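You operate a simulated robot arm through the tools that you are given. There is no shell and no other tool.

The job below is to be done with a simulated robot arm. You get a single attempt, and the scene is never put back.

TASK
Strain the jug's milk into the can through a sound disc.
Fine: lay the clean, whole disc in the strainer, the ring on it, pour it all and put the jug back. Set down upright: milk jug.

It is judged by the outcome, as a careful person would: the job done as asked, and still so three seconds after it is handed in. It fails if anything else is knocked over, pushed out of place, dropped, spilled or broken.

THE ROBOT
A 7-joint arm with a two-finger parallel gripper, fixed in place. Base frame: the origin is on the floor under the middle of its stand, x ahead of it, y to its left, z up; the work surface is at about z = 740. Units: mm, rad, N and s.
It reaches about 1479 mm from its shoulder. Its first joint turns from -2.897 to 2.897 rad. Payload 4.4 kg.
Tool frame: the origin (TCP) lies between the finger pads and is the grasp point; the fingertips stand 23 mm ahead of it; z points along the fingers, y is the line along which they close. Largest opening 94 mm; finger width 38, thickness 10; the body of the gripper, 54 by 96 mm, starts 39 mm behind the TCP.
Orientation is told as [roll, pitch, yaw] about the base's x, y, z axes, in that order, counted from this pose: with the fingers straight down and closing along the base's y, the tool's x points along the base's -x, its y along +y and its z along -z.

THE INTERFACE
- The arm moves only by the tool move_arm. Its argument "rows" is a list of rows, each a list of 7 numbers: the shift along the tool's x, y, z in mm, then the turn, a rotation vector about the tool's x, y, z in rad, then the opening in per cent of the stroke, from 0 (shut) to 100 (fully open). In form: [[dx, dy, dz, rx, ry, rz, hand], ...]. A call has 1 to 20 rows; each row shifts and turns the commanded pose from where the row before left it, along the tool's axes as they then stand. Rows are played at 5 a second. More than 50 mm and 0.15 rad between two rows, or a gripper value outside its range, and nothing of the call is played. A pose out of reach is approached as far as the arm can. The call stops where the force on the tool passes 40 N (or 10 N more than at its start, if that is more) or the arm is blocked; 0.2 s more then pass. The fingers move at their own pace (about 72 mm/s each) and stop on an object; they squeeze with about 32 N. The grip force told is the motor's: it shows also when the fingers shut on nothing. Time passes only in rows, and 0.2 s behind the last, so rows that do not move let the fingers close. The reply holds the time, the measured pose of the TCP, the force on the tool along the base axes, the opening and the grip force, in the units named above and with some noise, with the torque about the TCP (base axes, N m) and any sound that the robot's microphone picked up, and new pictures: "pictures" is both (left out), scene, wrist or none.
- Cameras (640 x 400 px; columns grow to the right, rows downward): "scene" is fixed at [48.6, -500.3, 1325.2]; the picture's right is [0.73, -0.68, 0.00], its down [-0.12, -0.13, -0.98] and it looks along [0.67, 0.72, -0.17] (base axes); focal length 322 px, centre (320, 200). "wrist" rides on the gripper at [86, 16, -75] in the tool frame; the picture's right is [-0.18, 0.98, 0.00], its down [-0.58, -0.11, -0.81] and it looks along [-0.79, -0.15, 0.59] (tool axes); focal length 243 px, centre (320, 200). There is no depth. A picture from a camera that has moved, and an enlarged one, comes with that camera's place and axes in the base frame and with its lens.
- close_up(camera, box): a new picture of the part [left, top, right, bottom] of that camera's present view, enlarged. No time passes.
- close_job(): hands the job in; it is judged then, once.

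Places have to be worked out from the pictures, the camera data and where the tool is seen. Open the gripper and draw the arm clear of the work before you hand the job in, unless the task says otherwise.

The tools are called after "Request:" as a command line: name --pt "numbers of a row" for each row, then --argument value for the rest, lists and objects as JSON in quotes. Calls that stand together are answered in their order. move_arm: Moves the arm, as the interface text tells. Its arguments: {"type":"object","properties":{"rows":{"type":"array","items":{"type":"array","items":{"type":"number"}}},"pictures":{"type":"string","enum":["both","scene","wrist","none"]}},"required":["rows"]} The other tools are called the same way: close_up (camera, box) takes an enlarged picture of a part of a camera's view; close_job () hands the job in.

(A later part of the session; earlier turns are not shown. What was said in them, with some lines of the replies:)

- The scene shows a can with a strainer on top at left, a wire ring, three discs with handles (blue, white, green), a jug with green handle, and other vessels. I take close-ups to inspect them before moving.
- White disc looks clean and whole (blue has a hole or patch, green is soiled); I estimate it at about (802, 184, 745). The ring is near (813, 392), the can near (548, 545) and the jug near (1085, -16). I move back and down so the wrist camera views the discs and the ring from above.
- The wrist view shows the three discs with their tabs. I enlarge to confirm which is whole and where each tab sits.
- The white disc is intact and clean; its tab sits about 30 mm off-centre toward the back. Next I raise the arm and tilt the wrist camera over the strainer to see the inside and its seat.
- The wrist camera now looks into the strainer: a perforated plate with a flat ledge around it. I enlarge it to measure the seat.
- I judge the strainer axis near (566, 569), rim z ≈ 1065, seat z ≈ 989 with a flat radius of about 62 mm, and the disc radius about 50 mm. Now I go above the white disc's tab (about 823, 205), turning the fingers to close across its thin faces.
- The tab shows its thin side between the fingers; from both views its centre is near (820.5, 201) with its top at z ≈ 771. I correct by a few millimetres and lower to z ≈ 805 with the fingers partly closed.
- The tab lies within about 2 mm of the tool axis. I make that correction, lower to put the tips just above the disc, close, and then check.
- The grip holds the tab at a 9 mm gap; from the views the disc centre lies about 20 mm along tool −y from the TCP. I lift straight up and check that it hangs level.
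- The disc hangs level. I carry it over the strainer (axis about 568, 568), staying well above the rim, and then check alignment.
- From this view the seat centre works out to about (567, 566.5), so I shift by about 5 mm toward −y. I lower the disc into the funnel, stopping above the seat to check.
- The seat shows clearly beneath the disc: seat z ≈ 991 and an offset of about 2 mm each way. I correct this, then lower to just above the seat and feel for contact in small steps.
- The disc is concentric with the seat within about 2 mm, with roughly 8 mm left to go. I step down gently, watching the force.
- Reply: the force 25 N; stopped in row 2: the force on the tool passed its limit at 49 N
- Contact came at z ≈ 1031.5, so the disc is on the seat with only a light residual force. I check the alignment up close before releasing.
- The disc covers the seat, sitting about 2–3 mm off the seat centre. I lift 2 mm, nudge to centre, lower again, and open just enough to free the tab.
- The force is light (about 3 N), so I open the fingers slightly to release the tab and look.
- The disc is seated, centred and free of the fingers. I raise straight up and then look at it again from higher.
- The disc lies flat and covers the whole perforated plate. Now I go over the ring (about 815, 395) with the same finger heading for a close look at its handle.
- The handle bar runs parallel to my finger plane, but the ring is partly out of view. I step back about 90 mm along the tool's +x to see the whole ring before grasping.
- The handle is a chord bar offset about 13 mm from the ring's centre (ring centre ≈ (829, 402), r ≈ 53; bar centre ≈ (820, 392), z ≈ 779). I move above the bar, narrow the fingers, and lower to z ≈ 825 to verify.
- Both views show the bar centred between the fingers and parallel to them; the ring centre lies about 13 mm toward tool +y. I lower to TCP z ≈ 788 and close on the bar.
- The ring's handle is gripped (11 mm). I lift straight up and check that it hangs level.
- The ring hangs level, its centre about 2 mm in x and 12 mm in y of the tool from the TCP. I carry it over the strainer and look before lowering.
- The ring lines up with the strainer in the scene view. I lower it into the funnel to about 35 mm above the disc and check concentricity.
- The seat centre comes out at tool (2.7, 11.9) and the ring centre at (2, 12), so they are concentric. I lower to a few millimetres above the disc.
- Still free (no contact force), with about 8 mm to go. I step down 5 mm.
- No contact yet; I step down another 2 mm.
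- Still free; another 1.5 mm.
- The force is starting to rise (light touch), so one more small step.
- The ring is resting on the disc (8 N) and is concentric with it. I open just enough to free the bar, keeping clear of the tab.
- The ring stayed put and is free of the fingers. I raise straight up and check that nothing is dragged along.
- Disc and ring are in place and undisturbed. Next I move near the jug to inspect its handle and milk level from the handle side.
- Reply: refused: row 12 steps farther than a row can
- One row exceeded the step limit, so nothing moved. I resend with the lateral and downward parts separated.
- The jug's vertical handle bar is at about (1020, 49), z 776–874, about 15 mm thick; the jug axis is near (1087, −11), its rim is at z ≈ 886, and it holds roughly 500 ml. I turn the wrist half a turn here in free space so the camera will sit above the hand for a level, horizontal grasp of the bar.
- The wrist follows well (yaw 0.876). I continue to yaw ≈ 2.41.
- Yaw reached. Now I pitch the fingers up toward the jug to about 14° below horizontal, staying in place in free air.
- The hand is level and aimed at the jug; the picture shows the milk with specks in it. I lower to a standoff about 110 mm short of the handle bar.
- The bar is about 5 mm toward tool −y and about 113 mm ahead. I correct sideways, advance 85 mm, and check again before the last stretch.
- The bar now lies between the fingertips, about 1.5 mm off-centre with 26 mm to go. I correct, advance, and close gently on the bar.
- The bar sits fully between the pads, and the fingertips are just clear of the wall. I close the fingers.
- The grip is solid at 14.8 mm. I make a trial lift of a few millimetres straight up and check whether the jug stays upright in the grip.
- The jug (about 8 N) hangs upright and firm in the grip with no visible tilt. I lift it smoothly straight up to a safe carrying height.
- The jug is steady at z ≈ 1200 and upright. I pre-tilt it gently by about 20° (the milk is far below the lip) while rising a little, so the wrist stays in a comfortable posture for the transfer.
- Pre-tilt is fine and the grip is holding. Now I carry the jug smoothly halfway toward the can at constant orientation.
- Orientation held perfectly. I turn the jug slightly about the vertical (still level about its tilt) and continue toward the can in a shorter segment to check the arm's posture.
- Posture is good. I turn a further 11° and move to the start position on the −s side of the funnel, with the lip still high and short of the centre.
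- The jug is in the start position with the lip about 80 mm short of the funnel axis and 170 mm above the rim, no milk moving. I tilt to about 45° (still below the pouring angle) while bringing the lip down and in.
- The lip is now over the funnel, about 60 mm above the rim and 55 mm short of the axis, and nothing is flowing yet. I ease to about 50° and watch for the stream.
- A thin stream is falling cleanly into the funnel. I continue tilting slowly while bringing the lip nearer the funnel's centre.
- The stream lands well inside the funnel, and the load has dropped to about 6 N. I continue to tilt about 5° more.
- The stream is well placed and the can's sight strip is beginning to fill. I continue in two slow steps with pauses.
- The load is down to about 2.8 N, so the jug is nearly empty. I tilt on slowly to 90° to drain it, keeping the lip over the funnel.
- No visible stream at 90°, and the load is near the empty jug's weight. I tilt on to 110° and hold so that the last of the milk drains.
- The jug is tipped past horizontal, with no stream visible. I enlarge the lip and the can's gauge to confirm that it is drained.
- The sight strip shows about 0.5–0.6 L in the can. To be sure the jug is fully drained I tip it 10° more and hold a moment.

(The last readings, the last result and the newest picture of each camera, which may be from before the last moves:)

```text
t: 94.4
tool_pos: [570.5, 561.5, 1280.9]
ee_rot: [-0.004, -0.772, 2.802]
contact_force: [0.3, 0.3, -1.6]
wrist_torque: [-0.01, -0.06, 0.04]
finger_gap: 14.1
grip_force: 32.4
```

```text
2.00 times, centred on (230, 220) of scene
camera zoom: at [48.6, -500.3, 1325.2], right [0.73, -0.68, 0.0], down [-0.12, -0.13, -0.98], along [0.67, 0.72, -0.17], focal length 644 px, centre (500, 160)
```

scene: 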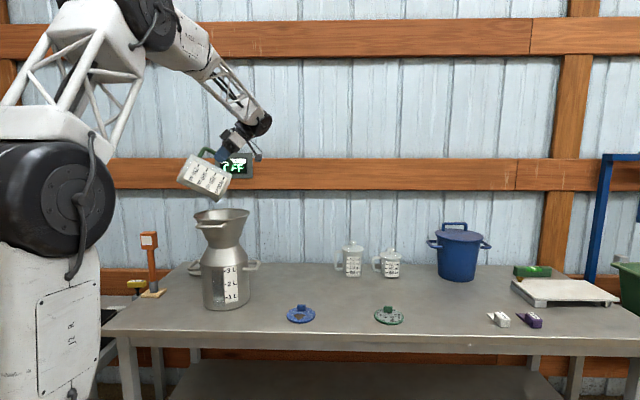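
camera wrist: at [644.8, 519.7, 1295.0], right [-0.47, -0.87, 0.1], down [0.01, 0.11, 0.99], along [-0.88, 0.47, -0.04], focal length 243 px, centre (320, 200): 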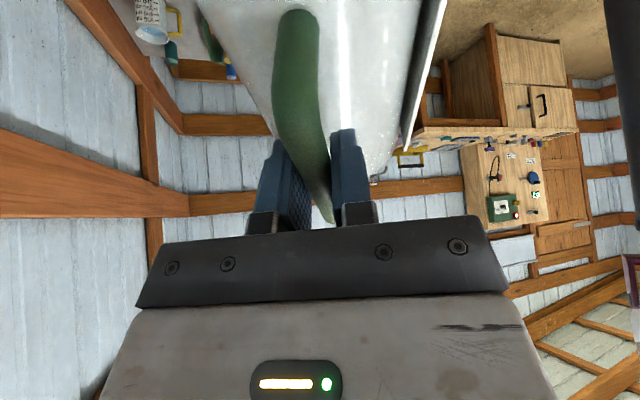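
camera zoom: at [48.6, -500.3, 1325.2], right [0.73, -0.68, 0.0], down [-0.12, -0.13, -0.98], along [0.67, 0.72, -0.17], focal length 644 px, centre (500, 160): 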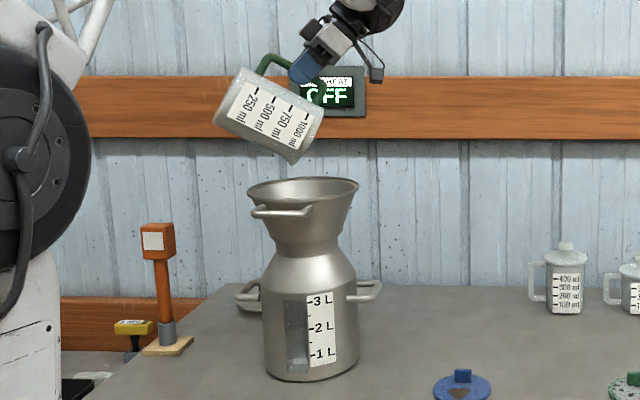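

No more milk comes out; the jug is empty. With 40 mm clearance over the rim, I rotate it back in place toward upright.

Request:
move_arm --pt "0 0 -5 0 0.06 0 0" --pt "0 0 -5 0 0.1 0 0" --pt "0 0 0 0 0.12 0 0" --pt "0 0 0 0 0.12 0 0" --pt "0 0 0 0 0.12 0 0" --pt "0 0 0 0 0.12 0 0" --pt "0 0 0 0 0.12 0 0" --pt "0 0 0 0 0.12 0 0" --pt "0 0 0 0 0.12 0 0" --pt "0 0 0 0 0.12 0 0" --pt "0 0 0 0 0.12 0 0" --pt "0 0 0 0 0.12 0 0" --pt "0 0 0 0 0.12 0 0" --pt "0 0 0 0 0.12 0 0" --pt "0 0 0 0 0.1 0 0" --pt "0 0 0 0 0.05 0 0" --pt "0 0 0 0 0 0 0"

Request:
close_up --camera "scene" --box '[150, 100, 330, 320]'

```text
t: 98.0
tool_pos: [576.3, 560.6, 1289.3]
ee_rot: [-0.006, 0.978, 2.793]
contact_force: [0.3, 0.1, -1.0]
wrist_torque: [0.07, 0.06, 0.0]
finger_gap: 14.2
grip_force: 32.0
camera wrist: at [559.3, 548.7, 1401.6], right [-0.43, -0.89, -0.16], down [-0.9, 0.44, -0.03], along [0.1, 0.13, -0.99], focal length 243 px, centre (320, 200)
```

scene: 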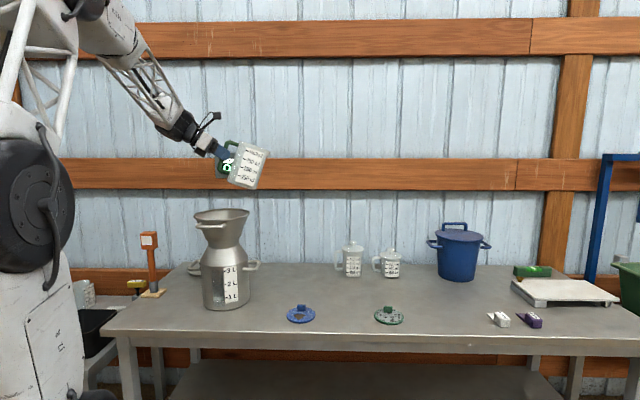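
wrist: 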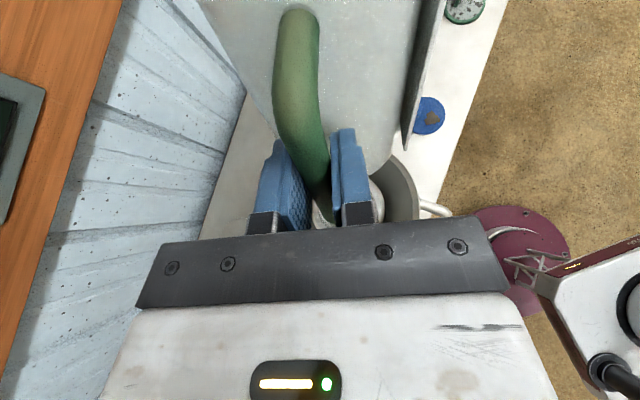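

```text
1.82 times, centred on (240, 210) of scene
camera zoom: at [48.6, -500.3, 1325.2], right [0.73, -0.68, 0.0], down [-0.12, -0.13, -0.98], along [0.67, 0.72, -0.17], focal length 585 px, centre (466, 182)
```

zoom: 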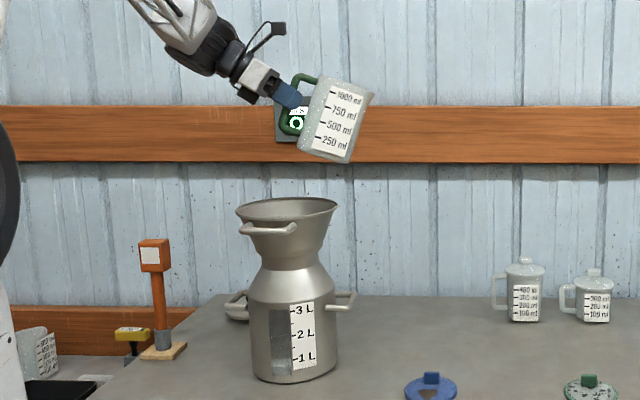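

The jug is back near upright, and the can and strainer are undisturbed. I carry the empty jug back toward its place and turn it to its original heading.

Request:
move_arm --pt "6.6 8 13.4 0 0 0 0" --pt "13.3 16.1 26.8 0 0 0 0" --pt "13.3 16.1 26.8 0 0 0 0" --pt "13.3 16.1 26.8 0 0 0 0" --pt "13.3 16.1 26.8 0 0 0 0" --pt "13.3 16.1 26.8 0 0 0 0" --pt "13.3 16.1 26.8 0 0 0 0" --pt "13.3 16.1 26.8 0 0 0 0" --pt "13.3 16.1 26.8 0 0 0 0" --pt "13.3 16.1 26.8 0 0 0 0" --pt "6.7 8.1 13.4 0 0 0 0" --pt "0 0 0 -0.0798 0 0.0538 0" --pt "0 0 0 -0.0798 0 0.0538 0" --pt "0 0 0 -0.0798 0 0.0538 0" --pt "0 0 0 -0.0799 0 0.0537 0" --pt "0 0 0 0 0 0 0" --pictures "scene"

```text
t: 101.4
tool_pos: [802.1, 309.3, 1248.7]
ee_rot: [-0.006, 0.976, 2.408]
contact_force: [-0.4, 0.4, -0.7]
wrist_torque: [0.07, 0.05, 0.01]
finger_gap: 14.4
grip_force: 32.2
```

scene: 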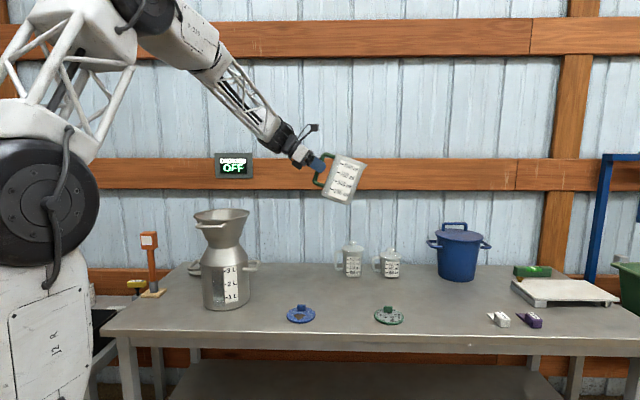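

Continuing to the point above the jug's original spot and levelling it there.

Request:
move_arm --pt "9 2 14.2 0 0 0 0" --pt "18.1 4.1 28.4 0 0 0 0" --pt "18.1 4.1 28.4 0 0 0 0" --pt "18.1 4.1 28.4 0 0 0 0" --pt "18.1 4.1 28.4 0 0 0 0" --pt "18.1 4.1 28.4 0 0 0 0" --pt "18.1 4.1 28.4 0 0 0 0" --pt "18.1 4.1 28.4 0 0 0 0" --pt "18.1 4.1 28.4 0 0 0 0" --pt "18.1 4.1 28.4 0 0 0 0" --pt "9.1 2.2 14.1 0 0 0 0" --pt "0 0 0 0 0.0858 0 0" --pt "0 0 0 0 0.0858 0 0" --pt "0 0 0 0 0.0858 0 0" --pt "0 0 0 0 0.0858 0 0" --pt "0 0 0 0 0 0 0"

Request:
close_up --camera "scene" --box '[360, 110, 500, 220]'

```text
t: 104.8
tool_pos: [1025.6, 55.7, 1239.0]
ee_rot: [-0.011, 1.321, 2.404]
contact_force: [0.0, 0.1, -1.8]
wrist_torque: [0.05, 0.08, -0.01]
finger_gap: 14.6
grip_force: 31.7
camera wrist: at [977.1, 76.6, 1340.8], right [-0.69, -0.7, -0.18], down [-0.62, 0.7, -0.36], along [0.38, -0.14, -0.91], focal length 243 px, centre (320, 200)
```

scene: 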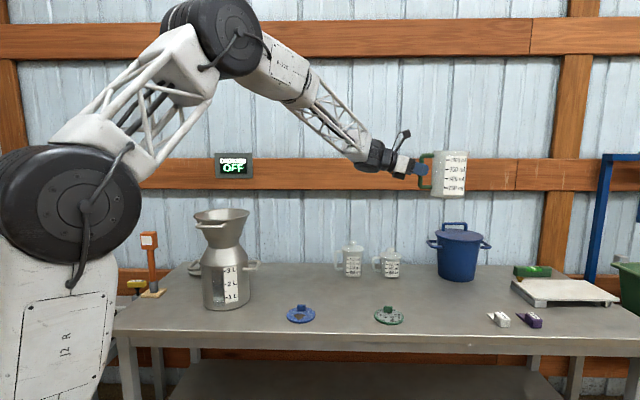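
wrist: 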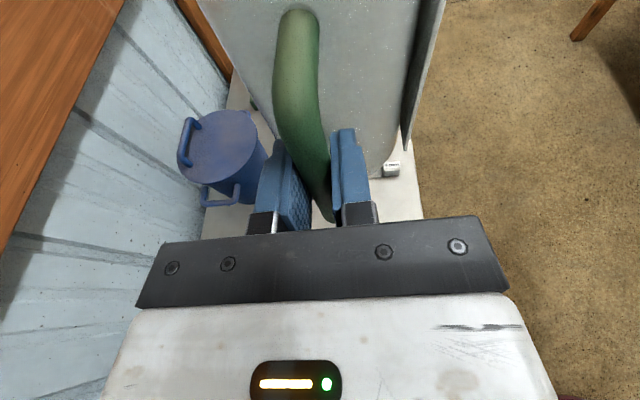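

```text
3.64 times, centred on (430, 165) of scene
camera zoom: at [48.6, -500.3, 1325.2], right [0.73, -0.68, 0.0], down [-0.12, -0.13, -0.98], along [0.67, 0.72, -0.17], focal length 1170 px, centre (-80, 327)
```

zoom: 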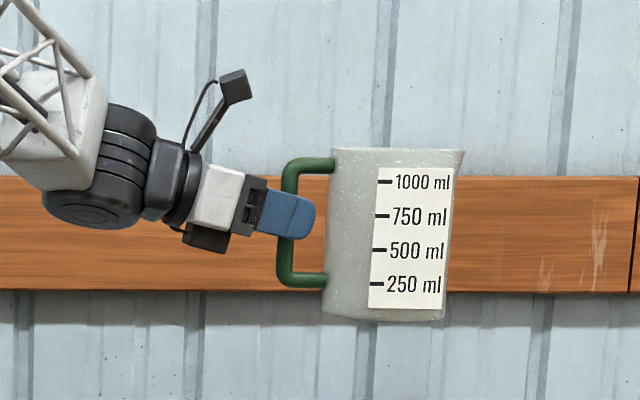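

The jug hangs exactly as it did when first lifted. I shift a couple of millimetres to match the original spot and lower it to about 20 mm above the table.

Request:
move_arm --pt "0.6 2.1 2.4 0 0 0 0" --pt "-14.5 0.05 3.7 0 0 0 0" --pt "-29.1 0.1 7.4 0 0 0 0" --pt "-33.9 0.1 8.65 0 0 0 0" --pt "-33.9 0.1 8.65 0 0 0 0" --pt "-33.9 0.1 8.65 0 0 0 0" --pt "-33.9 0.1 8.65 0 0 0 0" --pt "-33.9 0.1 8.65 0 0 0 0" --pt "-33.9 0.1 8.65 0 0 0 0" --pt "-33.9 0.1 8.65 0 0 0 0" --pt "-33.9 0.1 8.65 0 0 0 0" --pt "-33.9 0.1 8.65 0 0 0 0" --pt "-19.4 0.07 4.94 0 0 0 0" --pt "-9.7 0.03 2.47 0 0 0 0" --pt "0 0 0 0 0 0 0"

Request:
close_up --camera "scene" --box '[360, 230, 480, 330]'

```text
t: 108.0
tool_pos: [1025.1, 52.1, 848.4]
ee_rot: [-0.012, 1.318, 2.404]
contact_force: [0.4, 1.4, -2.2]
wrist_torque: [0.1, 0.11, -0.02]
finger_gap: 14.4
grip_force: 32.3
camera wrist: at [975.9, 72.8, 950.1], right [-0.69, -0.7, -0.18], down [-0.62, 0.7, -0.36], along [0.38, -0.14, -0.91], focal length 243 px, centre (320, 200)
```

scene: 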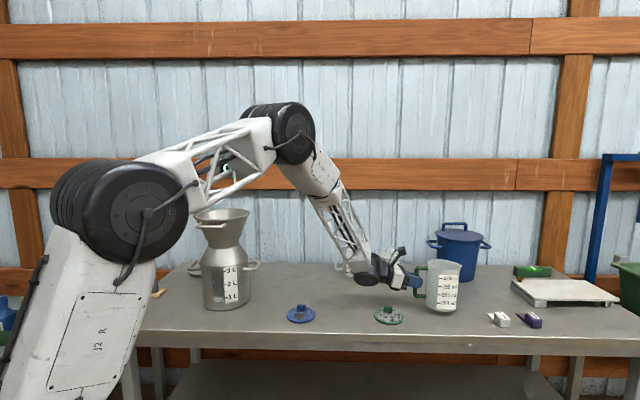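
wrist: 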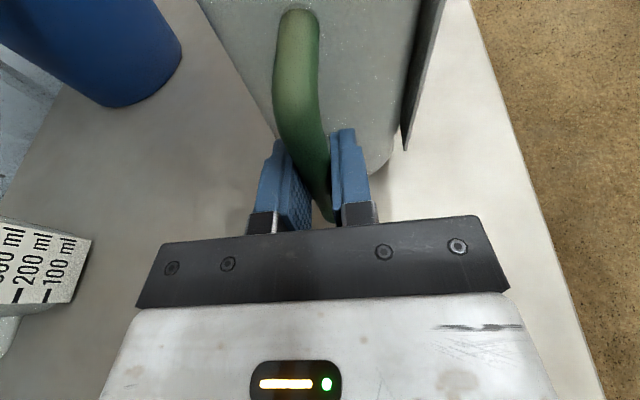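

```text
4.00 times, centred on (420, 280) of scene
camera zoom: at [48.6, -500.3, 1325.2], right [0.73, -0.68, 0.0], down [-0.12, -0.13, -0.98], along [0.67, 0.72, -0.17], focal length 1287 px, centre (-80, -120)
```

zoom: 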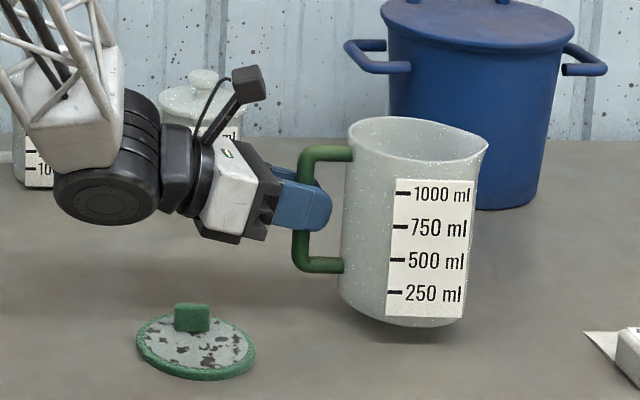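

The jug is about 20 mm above the table and about 2.5 mm forward of its original spot. I take that out while lowering 15 mm.

Request:
move_arm --pt "-4.85 0.02 0.4 0 0 0 0" --pt "-4.85 0.02 0.4 0 0 0 0" --pt "-4.85 0.02 0.4 0 0 0 0" --pt "0 0 0 0 0 0 0" --pictures "none"

Request:
close_up --camera "scene" --box '[360, 230, 480, 330]'

```text
t: 109.0
tool_pos: [1023.5, 52.2, 835.0]
ee_rot: [-0.01, 1.318, 2.403]
contact_force: [-0.5, -0.1, -1.5]
wrist_torque: [0.1, 0.07, -0.04]
finger_gap: 14.6
grip_force: 32.3
```

```text
4.00 times, centred on (420, 280) of scene
camera zoom: at [48.6, -500.3, 1325.2], right [0.73, -0.68, 0.0], down [-0.12, -0.13, -0.98], along [0.67, 0.72, -0.17], focal length 1287 px, centre (-80, -120)
```

zoom: 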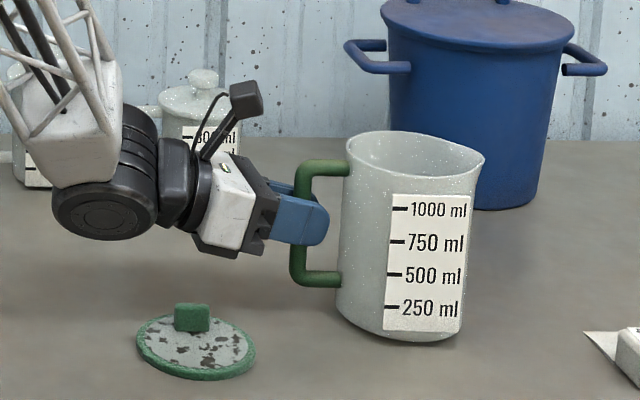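

Nearly down. I lower in small steps, watching for the table to take the weight.

Request:
move_arm --pt "-1.45 0 0.37 0 0 0 0" --pt "-1.45 0 0.37 0 0 0 0" --pt "0 0 0 0 0 0 0" --pictures "none"

```text
t: 109.8
tool_pos: [1026.0, 52.8, 831.6]
ee_rot: [-0.009, 1.319, 2.405]
contact_force: [-0.5, -0.7, -0.9]
wrist_torque: [0.12, 0.06, -0.03]
finger_gap: 14.5
grip_force: 32.4
```

Still hanging free; another 1.5 mm.

Request:
move_arm --pt "-1.45 0 0.37 0 0 0 0" --pt "0 0 0 0 0 0 0" --pictures "none"

```text
t: 110.4
tool_pos: [1025.7, 52.8, 830.9]
ee_rot: [-0.01, 1.319, 2.401]
contact_force: [-1.3, 1.8, 4.6]
wrist_torque: [-0.45, -0.39, 0.04]
finger_gap: 14.5
grip_force: 31.9
```

The jug has touched with its spout-side edge first (torque reversed), so it is leaning forward by about 1°. I rotate it back slightly and settle it flat.

Request:
move_arm --pt "0 0 0 0 0.015 0 0" --pt "-0.8 0 0.2 0 0 0 0" --pt "0 0 0 0 0 0 0" --pictures "none"

Request:
close_up --camera "scene" --box '[390, 240, 480, 330]'

```text
t: 111.2
tool_pos: [1024.5, 53.0, 829.9]
ee_rot: [-0.009, 1.336, 2.405]
contact_force: [-0.4, 0.5, -1.7]
wrist_torque: [0.09, 0.1, 0.02]
finger_gap: 14.4
grip_force: 32.1
```

```text
4.44 times, centred on (435, 285) of scene
camera zoom: at [48.6, -500.3, 1325.2], right [0.73, -0.68, 0.0], down [-0.12, -0.13, -0.98], along [0.67, 0.72, -0.17], focal length 1430 px, centre (-191, -178)
```

zoom: 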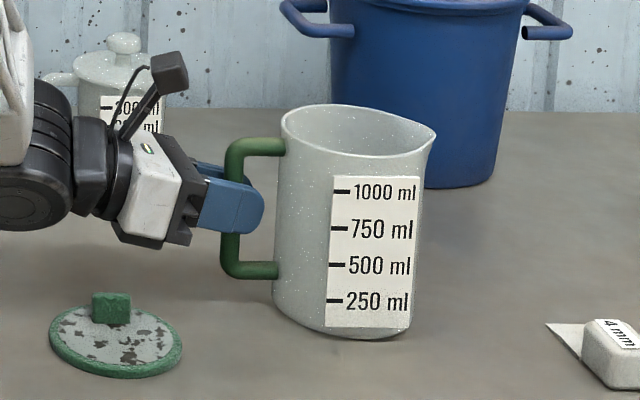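

The spout edge is off the table again (free hang), so the tilt is corrected. I lower 1 mm more and read the torque.

Request:
move_arm --pt "-0.97 0 0.25 0 0 0 0" --pt "0 0 0 0 0 0 0" --pictures "none"

```text
t: 111.8
tool_pos: [1024.8, 51.4, 829.2]
ee_rot: [-0.013, 1.335, 2.4]
contact_force: [1.7, -1.6, 6.0]
wrist_torque: [-0.38, -0.16, 0.04]
finger_gap: 14.3
grip_force: 31.7
```

Contact is now well within the base footprint, so the jug is standing essentially flat. I open the fingers to release it.

Request:
move_arm --pt "0 0 0 0 0 0 25" --pt "0 0 0 0 0 0 40" --pt "0 0 0 0 0 0 55" --pt "0 0 0 0 0 0 55"

Request:
close_up --camera "scene" --box '[360, 230, 480, 330]'

```text
t: 112.8
tool_pos: [1025.3, 52.7, 828.2]
ee_rot: [-0.013, 1.335, 2.402]
contact_force: [-0.2, -0.2, 0.5]
wrist_torque: [-0.02, 0.03, -0.02]
finger_gap: 51.8
grip_force: 0.0
camera wrist: at [974.9, 75.5, 929.6], right [-0.69, -0.7, -0.18], down [-0.61, 0.69, -0.38], along [0.39, -0.15, -0.91], focal length 243 px, centre (320, 200)
```

scene: 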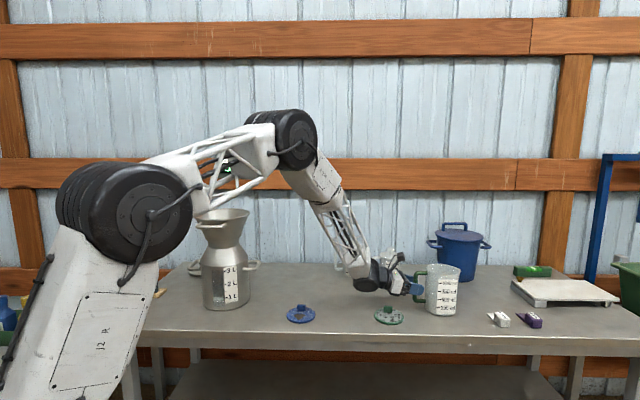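
wrist: 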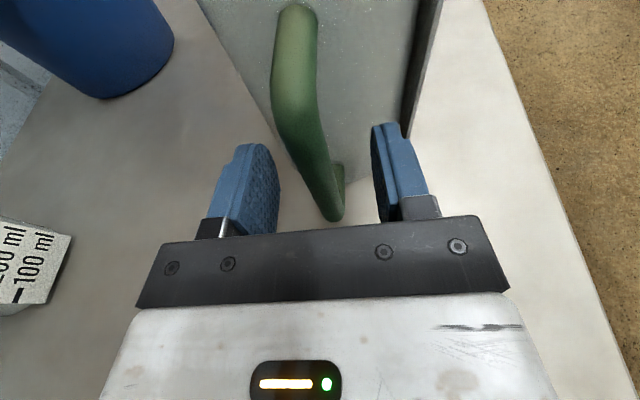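

```text
4.00 times, centred on (420, 280) of scene
camera zoom: at [48.6, -500.3, 1325.2], right [0.73, -0.68, 0.0], down [-0.12, -0.13, -0.98], along [0.67, 0.72, -0.17], focal length 1287 px, centre (-80, -120)
```

zoom: 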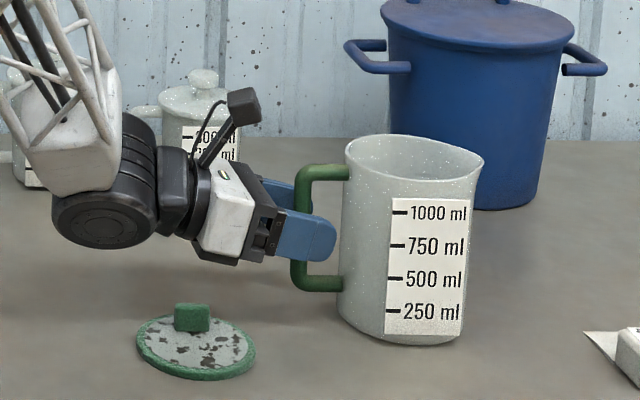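

The jug stands upright on its original spot. I back the open fingers straight out, then rise clear.

Request:
move_arm --pt "0 0 -15 0 0 0 58" --pt "0 0 -30 0 0 0 60" --pt "0 0 -40 0 0 0 60" --pt "0 0 -40 0 0 0 60" --pt "33.9 0 -8.2 0 0 0 60" --pt "38.8 0 -9.4 0 0 0 60" --pt "38.8 0 -9.4 0 0 0 60" --pt "38.8 0 -9.4 0 0 0 60" --pt "38.8 0 -9.4 0 0 0 60" --pt "38.8 0 -9.4 0 0 0 60" --pt "38.8 0 -9.4 0 0 0 60" --pt "38.8 0 -9.4 0 0 0 60" --pt "20 0 -4.8 0 0 0 60" --pt "0 0 0 0 0 0 60"

Request:
close_up --camera "scene" --box '[380, 230, 500, 330]'

Request:
close_up --camera "scene" --box '[170, 195, 290, 320]'

```text
t: 115.8
tool_pos: [933.6, 133.8, 1194.6]
ee_rot: [-0.008, 1.337, 2.406]
contact_force: [-0.1, 0.5, 0.6]
wrist_torque: [-0.02, 0.0, 0.0]
finger_gap: 56.5
grip_force: 0.0
camera wrist: at [882.5, 157.5, 1295.1], right [-0.69, -0.7, -0.18], down [-0.61, 0.69, -0.38], along [0.39, -0.15, -0.91], focal length 243 px, centre (320, 200)
```

scene: 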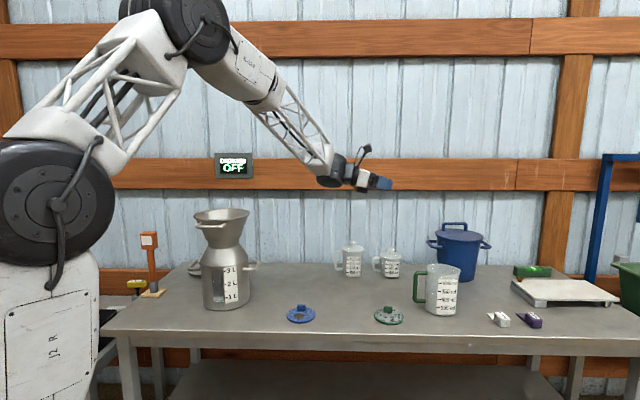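
wrist: 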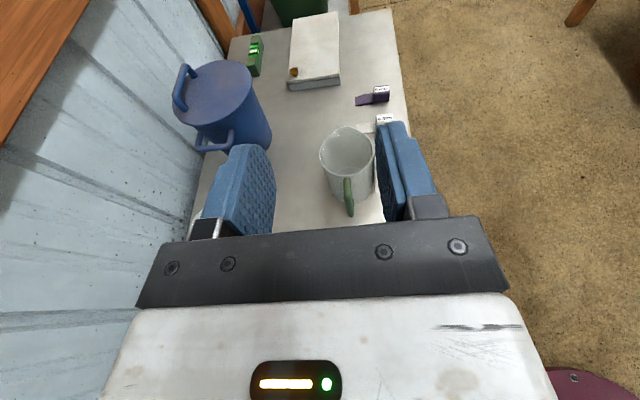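

```text
4.00 times, centred on (440, 280) of scene
camera zoom: at [48.6, -500.3, 1325.2], right [0.73, -0.68, 0.0], down [-0.12, -0.13, -0.98], along [0.67, 0.72, -0.17], focal length 1287 px, centre (-160, -120)
```

zoom: 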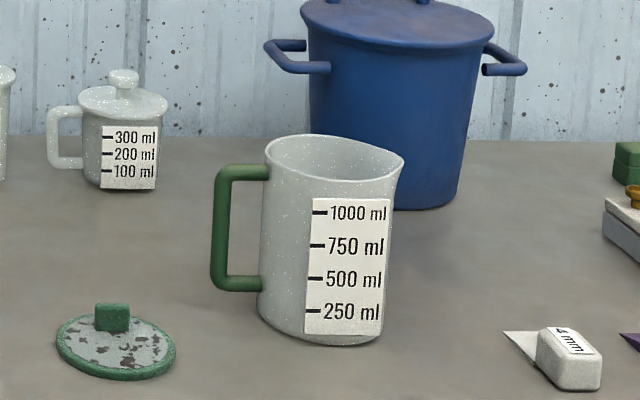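

```text
3.20 times, centred on (230, 258) of scene
camera zoom: at [48.6, -500.3, 1325.2], right [0.73, -0.68, 0.0], down [-0.12, -0.13, -0.98], along [0.67, 0.72, -0.17], focal length 1030 px, centre (608, 16)
```

zoom: 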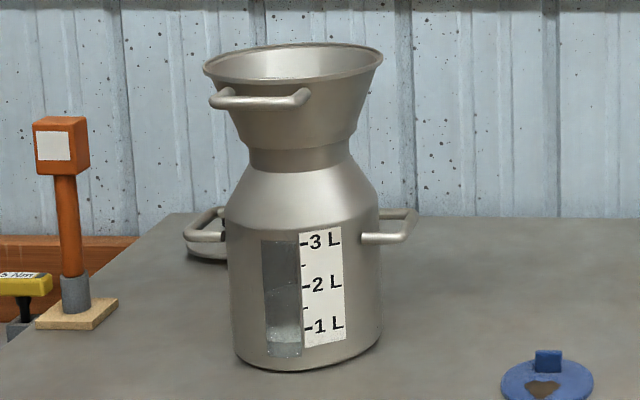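

The jug is back upright and the can is undisturbed. I check the jug's inside for leftover milk.

Request:
close_up --camera "wrist" --box '[300, 110, 400, 220]'

Request:
close_up --camera "scene" --box '[190, 200, 260, 320]'

```text
3.64 times, centred on (350, 165) of wrist
camera zoom: at [882.5, 157.5, 1295.1], right [-0.69, -0.7, -0.18], down [-0.61, 0.69, -0.38], along [0.39, -0.15, -0.91], focal length 882 px, centre (211, 327)
```

zoom: 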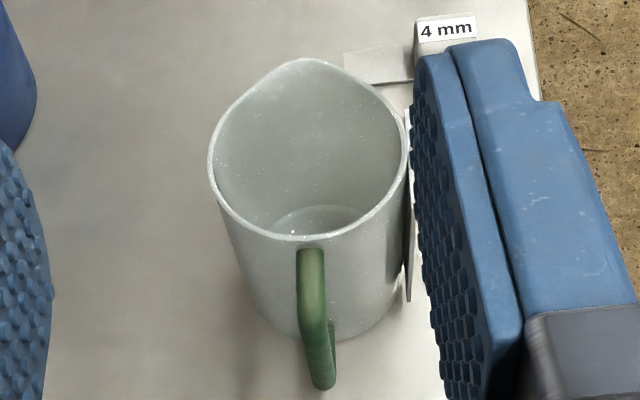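

```text
3.33 times, centred on (225, 260) of scene
camera zoom: at [48.6, -500.3, 1325.2], right [0.73, -0.68, 0.0], down [-0.12, -0.13, -0.98], along [0.67, 0.72, -0.17], focal length 1072 px, centre (637, 0)
```

zoom: 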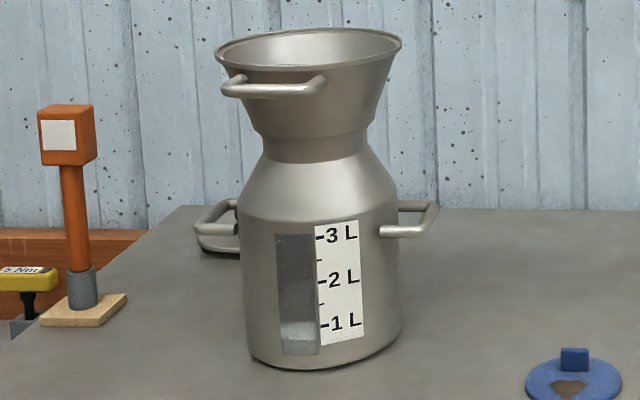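

The jug is empty. As a last check I move the empty hand up over the strainer to see that the disc and ring are still seated.

Request:
move_arm --pt "0 0 0 0 -0.123 0 60" --pt "0 0 0 0 -0.123 0 60" --pt "0 0 0 0 -0.123 0 60" --pt "0 0 0 0 -0.123 0 60" --pt "0 0 0 0 -0.123 0 60" --pt "0 0 0 0 -0.122 0 60" --pt "-32.3 -6.8 -26.8 0 0 0 60" --pt "-32.3 -6.8 -26.8 0 0 0 60" --pt "-32.3 -6.8 -26.8 0 0 0 60" --pt "-32.3 -6.8 -26.8 0 0 0 60" --pt "-32.3 -6.8 -26.8 0 0 0 60" --pt "-32.3 -6.8 -26.8 0 0 0 60" --pt "-32.3 -6.8 -26.8 0 0 0 60" --pt "-32.3 -6.8 -26.8 0 0 0 60" --pt "-32.3 -6.8 -26.8 0 0 0 60" --pt "-32.3 -6.8 -26.8 0 0 0 60" --pt "-32.3 -6.8 -26.8 0 0 0 60" --pt "0 0 0 0 0 0 60"

Request:
close_up --camera "wrist" --box '[240, 80, 420, 220]'

```text
t: 119.6
tool_pos: [641.2, 496.1, 1236.0]
ee_rot: [-0.003, 0.598, 2.412]
contact_force: [-0.3, 0.4, -0.3]
wrist_torque: [-0.05, -0.04, 0.03]
finger_gap: 56.2
grip_force: 0.2
camera wrist: at [652.9, 463.3, 1346.4], right [-0.77, -0.63, -0.11], down [-0.63, 0.7, 0.34], along [-0.14, 0.33, -0.93], focal length 243 px, centre (320, 200)
```

scene: 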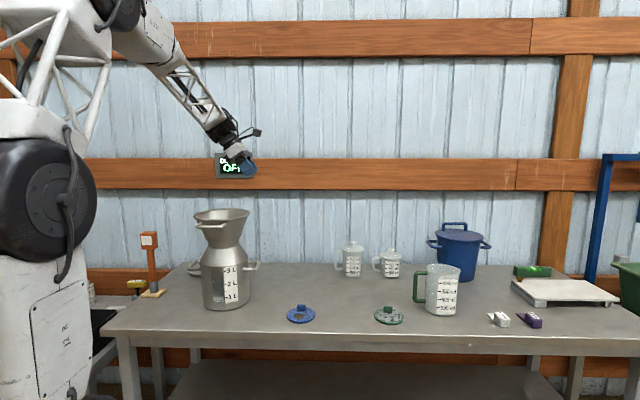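
wrist: 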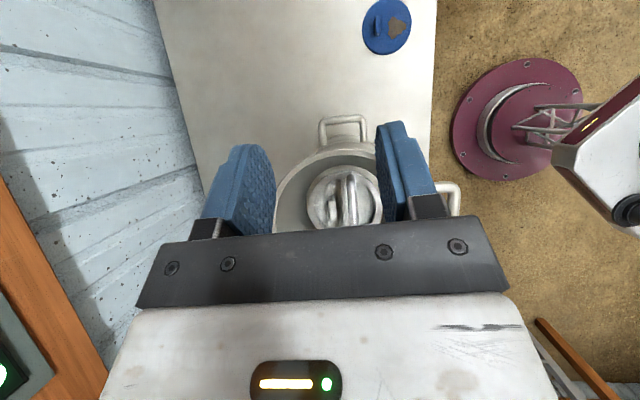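

```text
2.86 times, centred on (330, 150) of wrist
camera zoom: at [652.9, 463.3, 1346.4], right [-0.77, -0.63, -0.11], down [-0.63, 0.7, 0.34], along [-0.14, 0.33, -0.93], focal length 693 px, centre (291, 343)
```

zoom: 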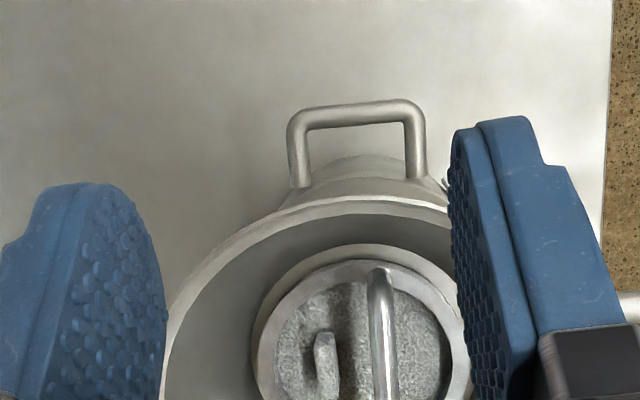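

Disc and ring are seated, the milk has drained through, and nothing is spilled. I draw the open hand up and clear of the work.

Request:
move_arm --pt "22.4 0 -33.1 0 0 0 80" --pt "22.4 0 -33.1 0 0 0 100" --pt "22.4 0 -33.1 0 0 0 100" --pt "22.4 0 -33.1 0 0 0 100" --pt "22.4 0 -33.1 0 0 0 100" --pt "30 5 20 0 0 0 100" --pt "30 5 20 0 0 0 100" --pt "30 5 20 0 0 0 100" --pt "30 5 20 0 0 0 100" --pt "30 5 20 0 0 0 100" --pt "0 0 0 0 0 0 100" --pt "0 0 0 0 0 0 100"

```text
t: 122.2
tool_pos: [757.5, 356.1, 1437.3]
ee_rot: [-0.003, 0.597, 2.412]
contact_force: [0.8, -0.5, -0.5]
wrist_torque: [-0.01, -0.01, 0.01]
finger_gap: 94.3
grip_force: 0.0
camera wrist: at [768.9, 323.6, 1548.1], right [-0.77, -0.63, -0.11], down [-0.63, 0.7, 0.34], along [-0.14, 0.33, -0.93], focal length 243 px, centre (320, 200)
```

scene: 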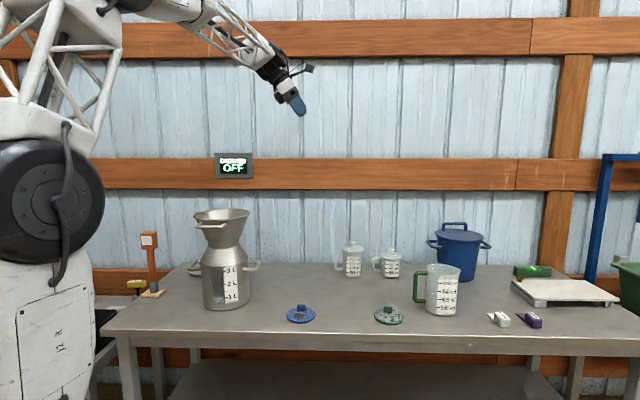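
wrist: 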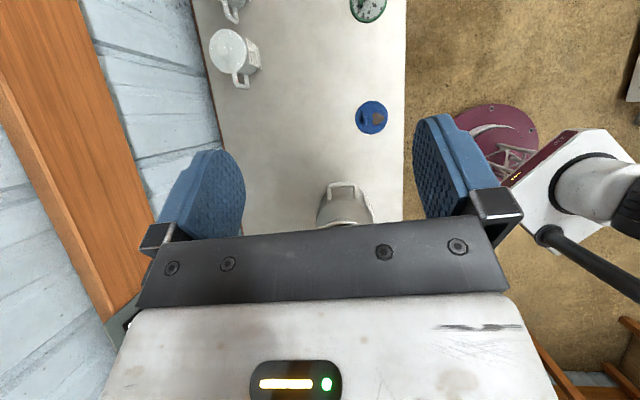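

The white disc and the ring are seated in the strainer, all the milk is in the can, and the jug is upright on its original spot. Everything else is untouched, and the arm is clear with the gripper open, so I hand the job in.

Request:
close_job

```text
The job is handed in.
```

The milk is strained into the can through the clean white disc, and the job is handed in. I haven't seen the verdict.

- **Disc:** I used the white disc. The blue one has a hole and the green one is soiled. It lies flat in the strainer and covers all the holes.
- **Ring:** It sits centred on the disc. A look from above after pouring showed both still in place.
- **Pour:** The stream stayed inside the funnel and I saw no spill. The can's gauge now reads about half a litre, and the inside of the jug looked empty.
- **Jug:** It stands upright within a few millimetres of where it started.
- **Arm:** The gripper is open and clear of the table. I saw nothing else knocked over or moved.

When I set the disc down, I pressed on it briefly with about 49 N, just over the arm's 40 N stop limit. The disc, strainer and can looked unharmed afterwards.
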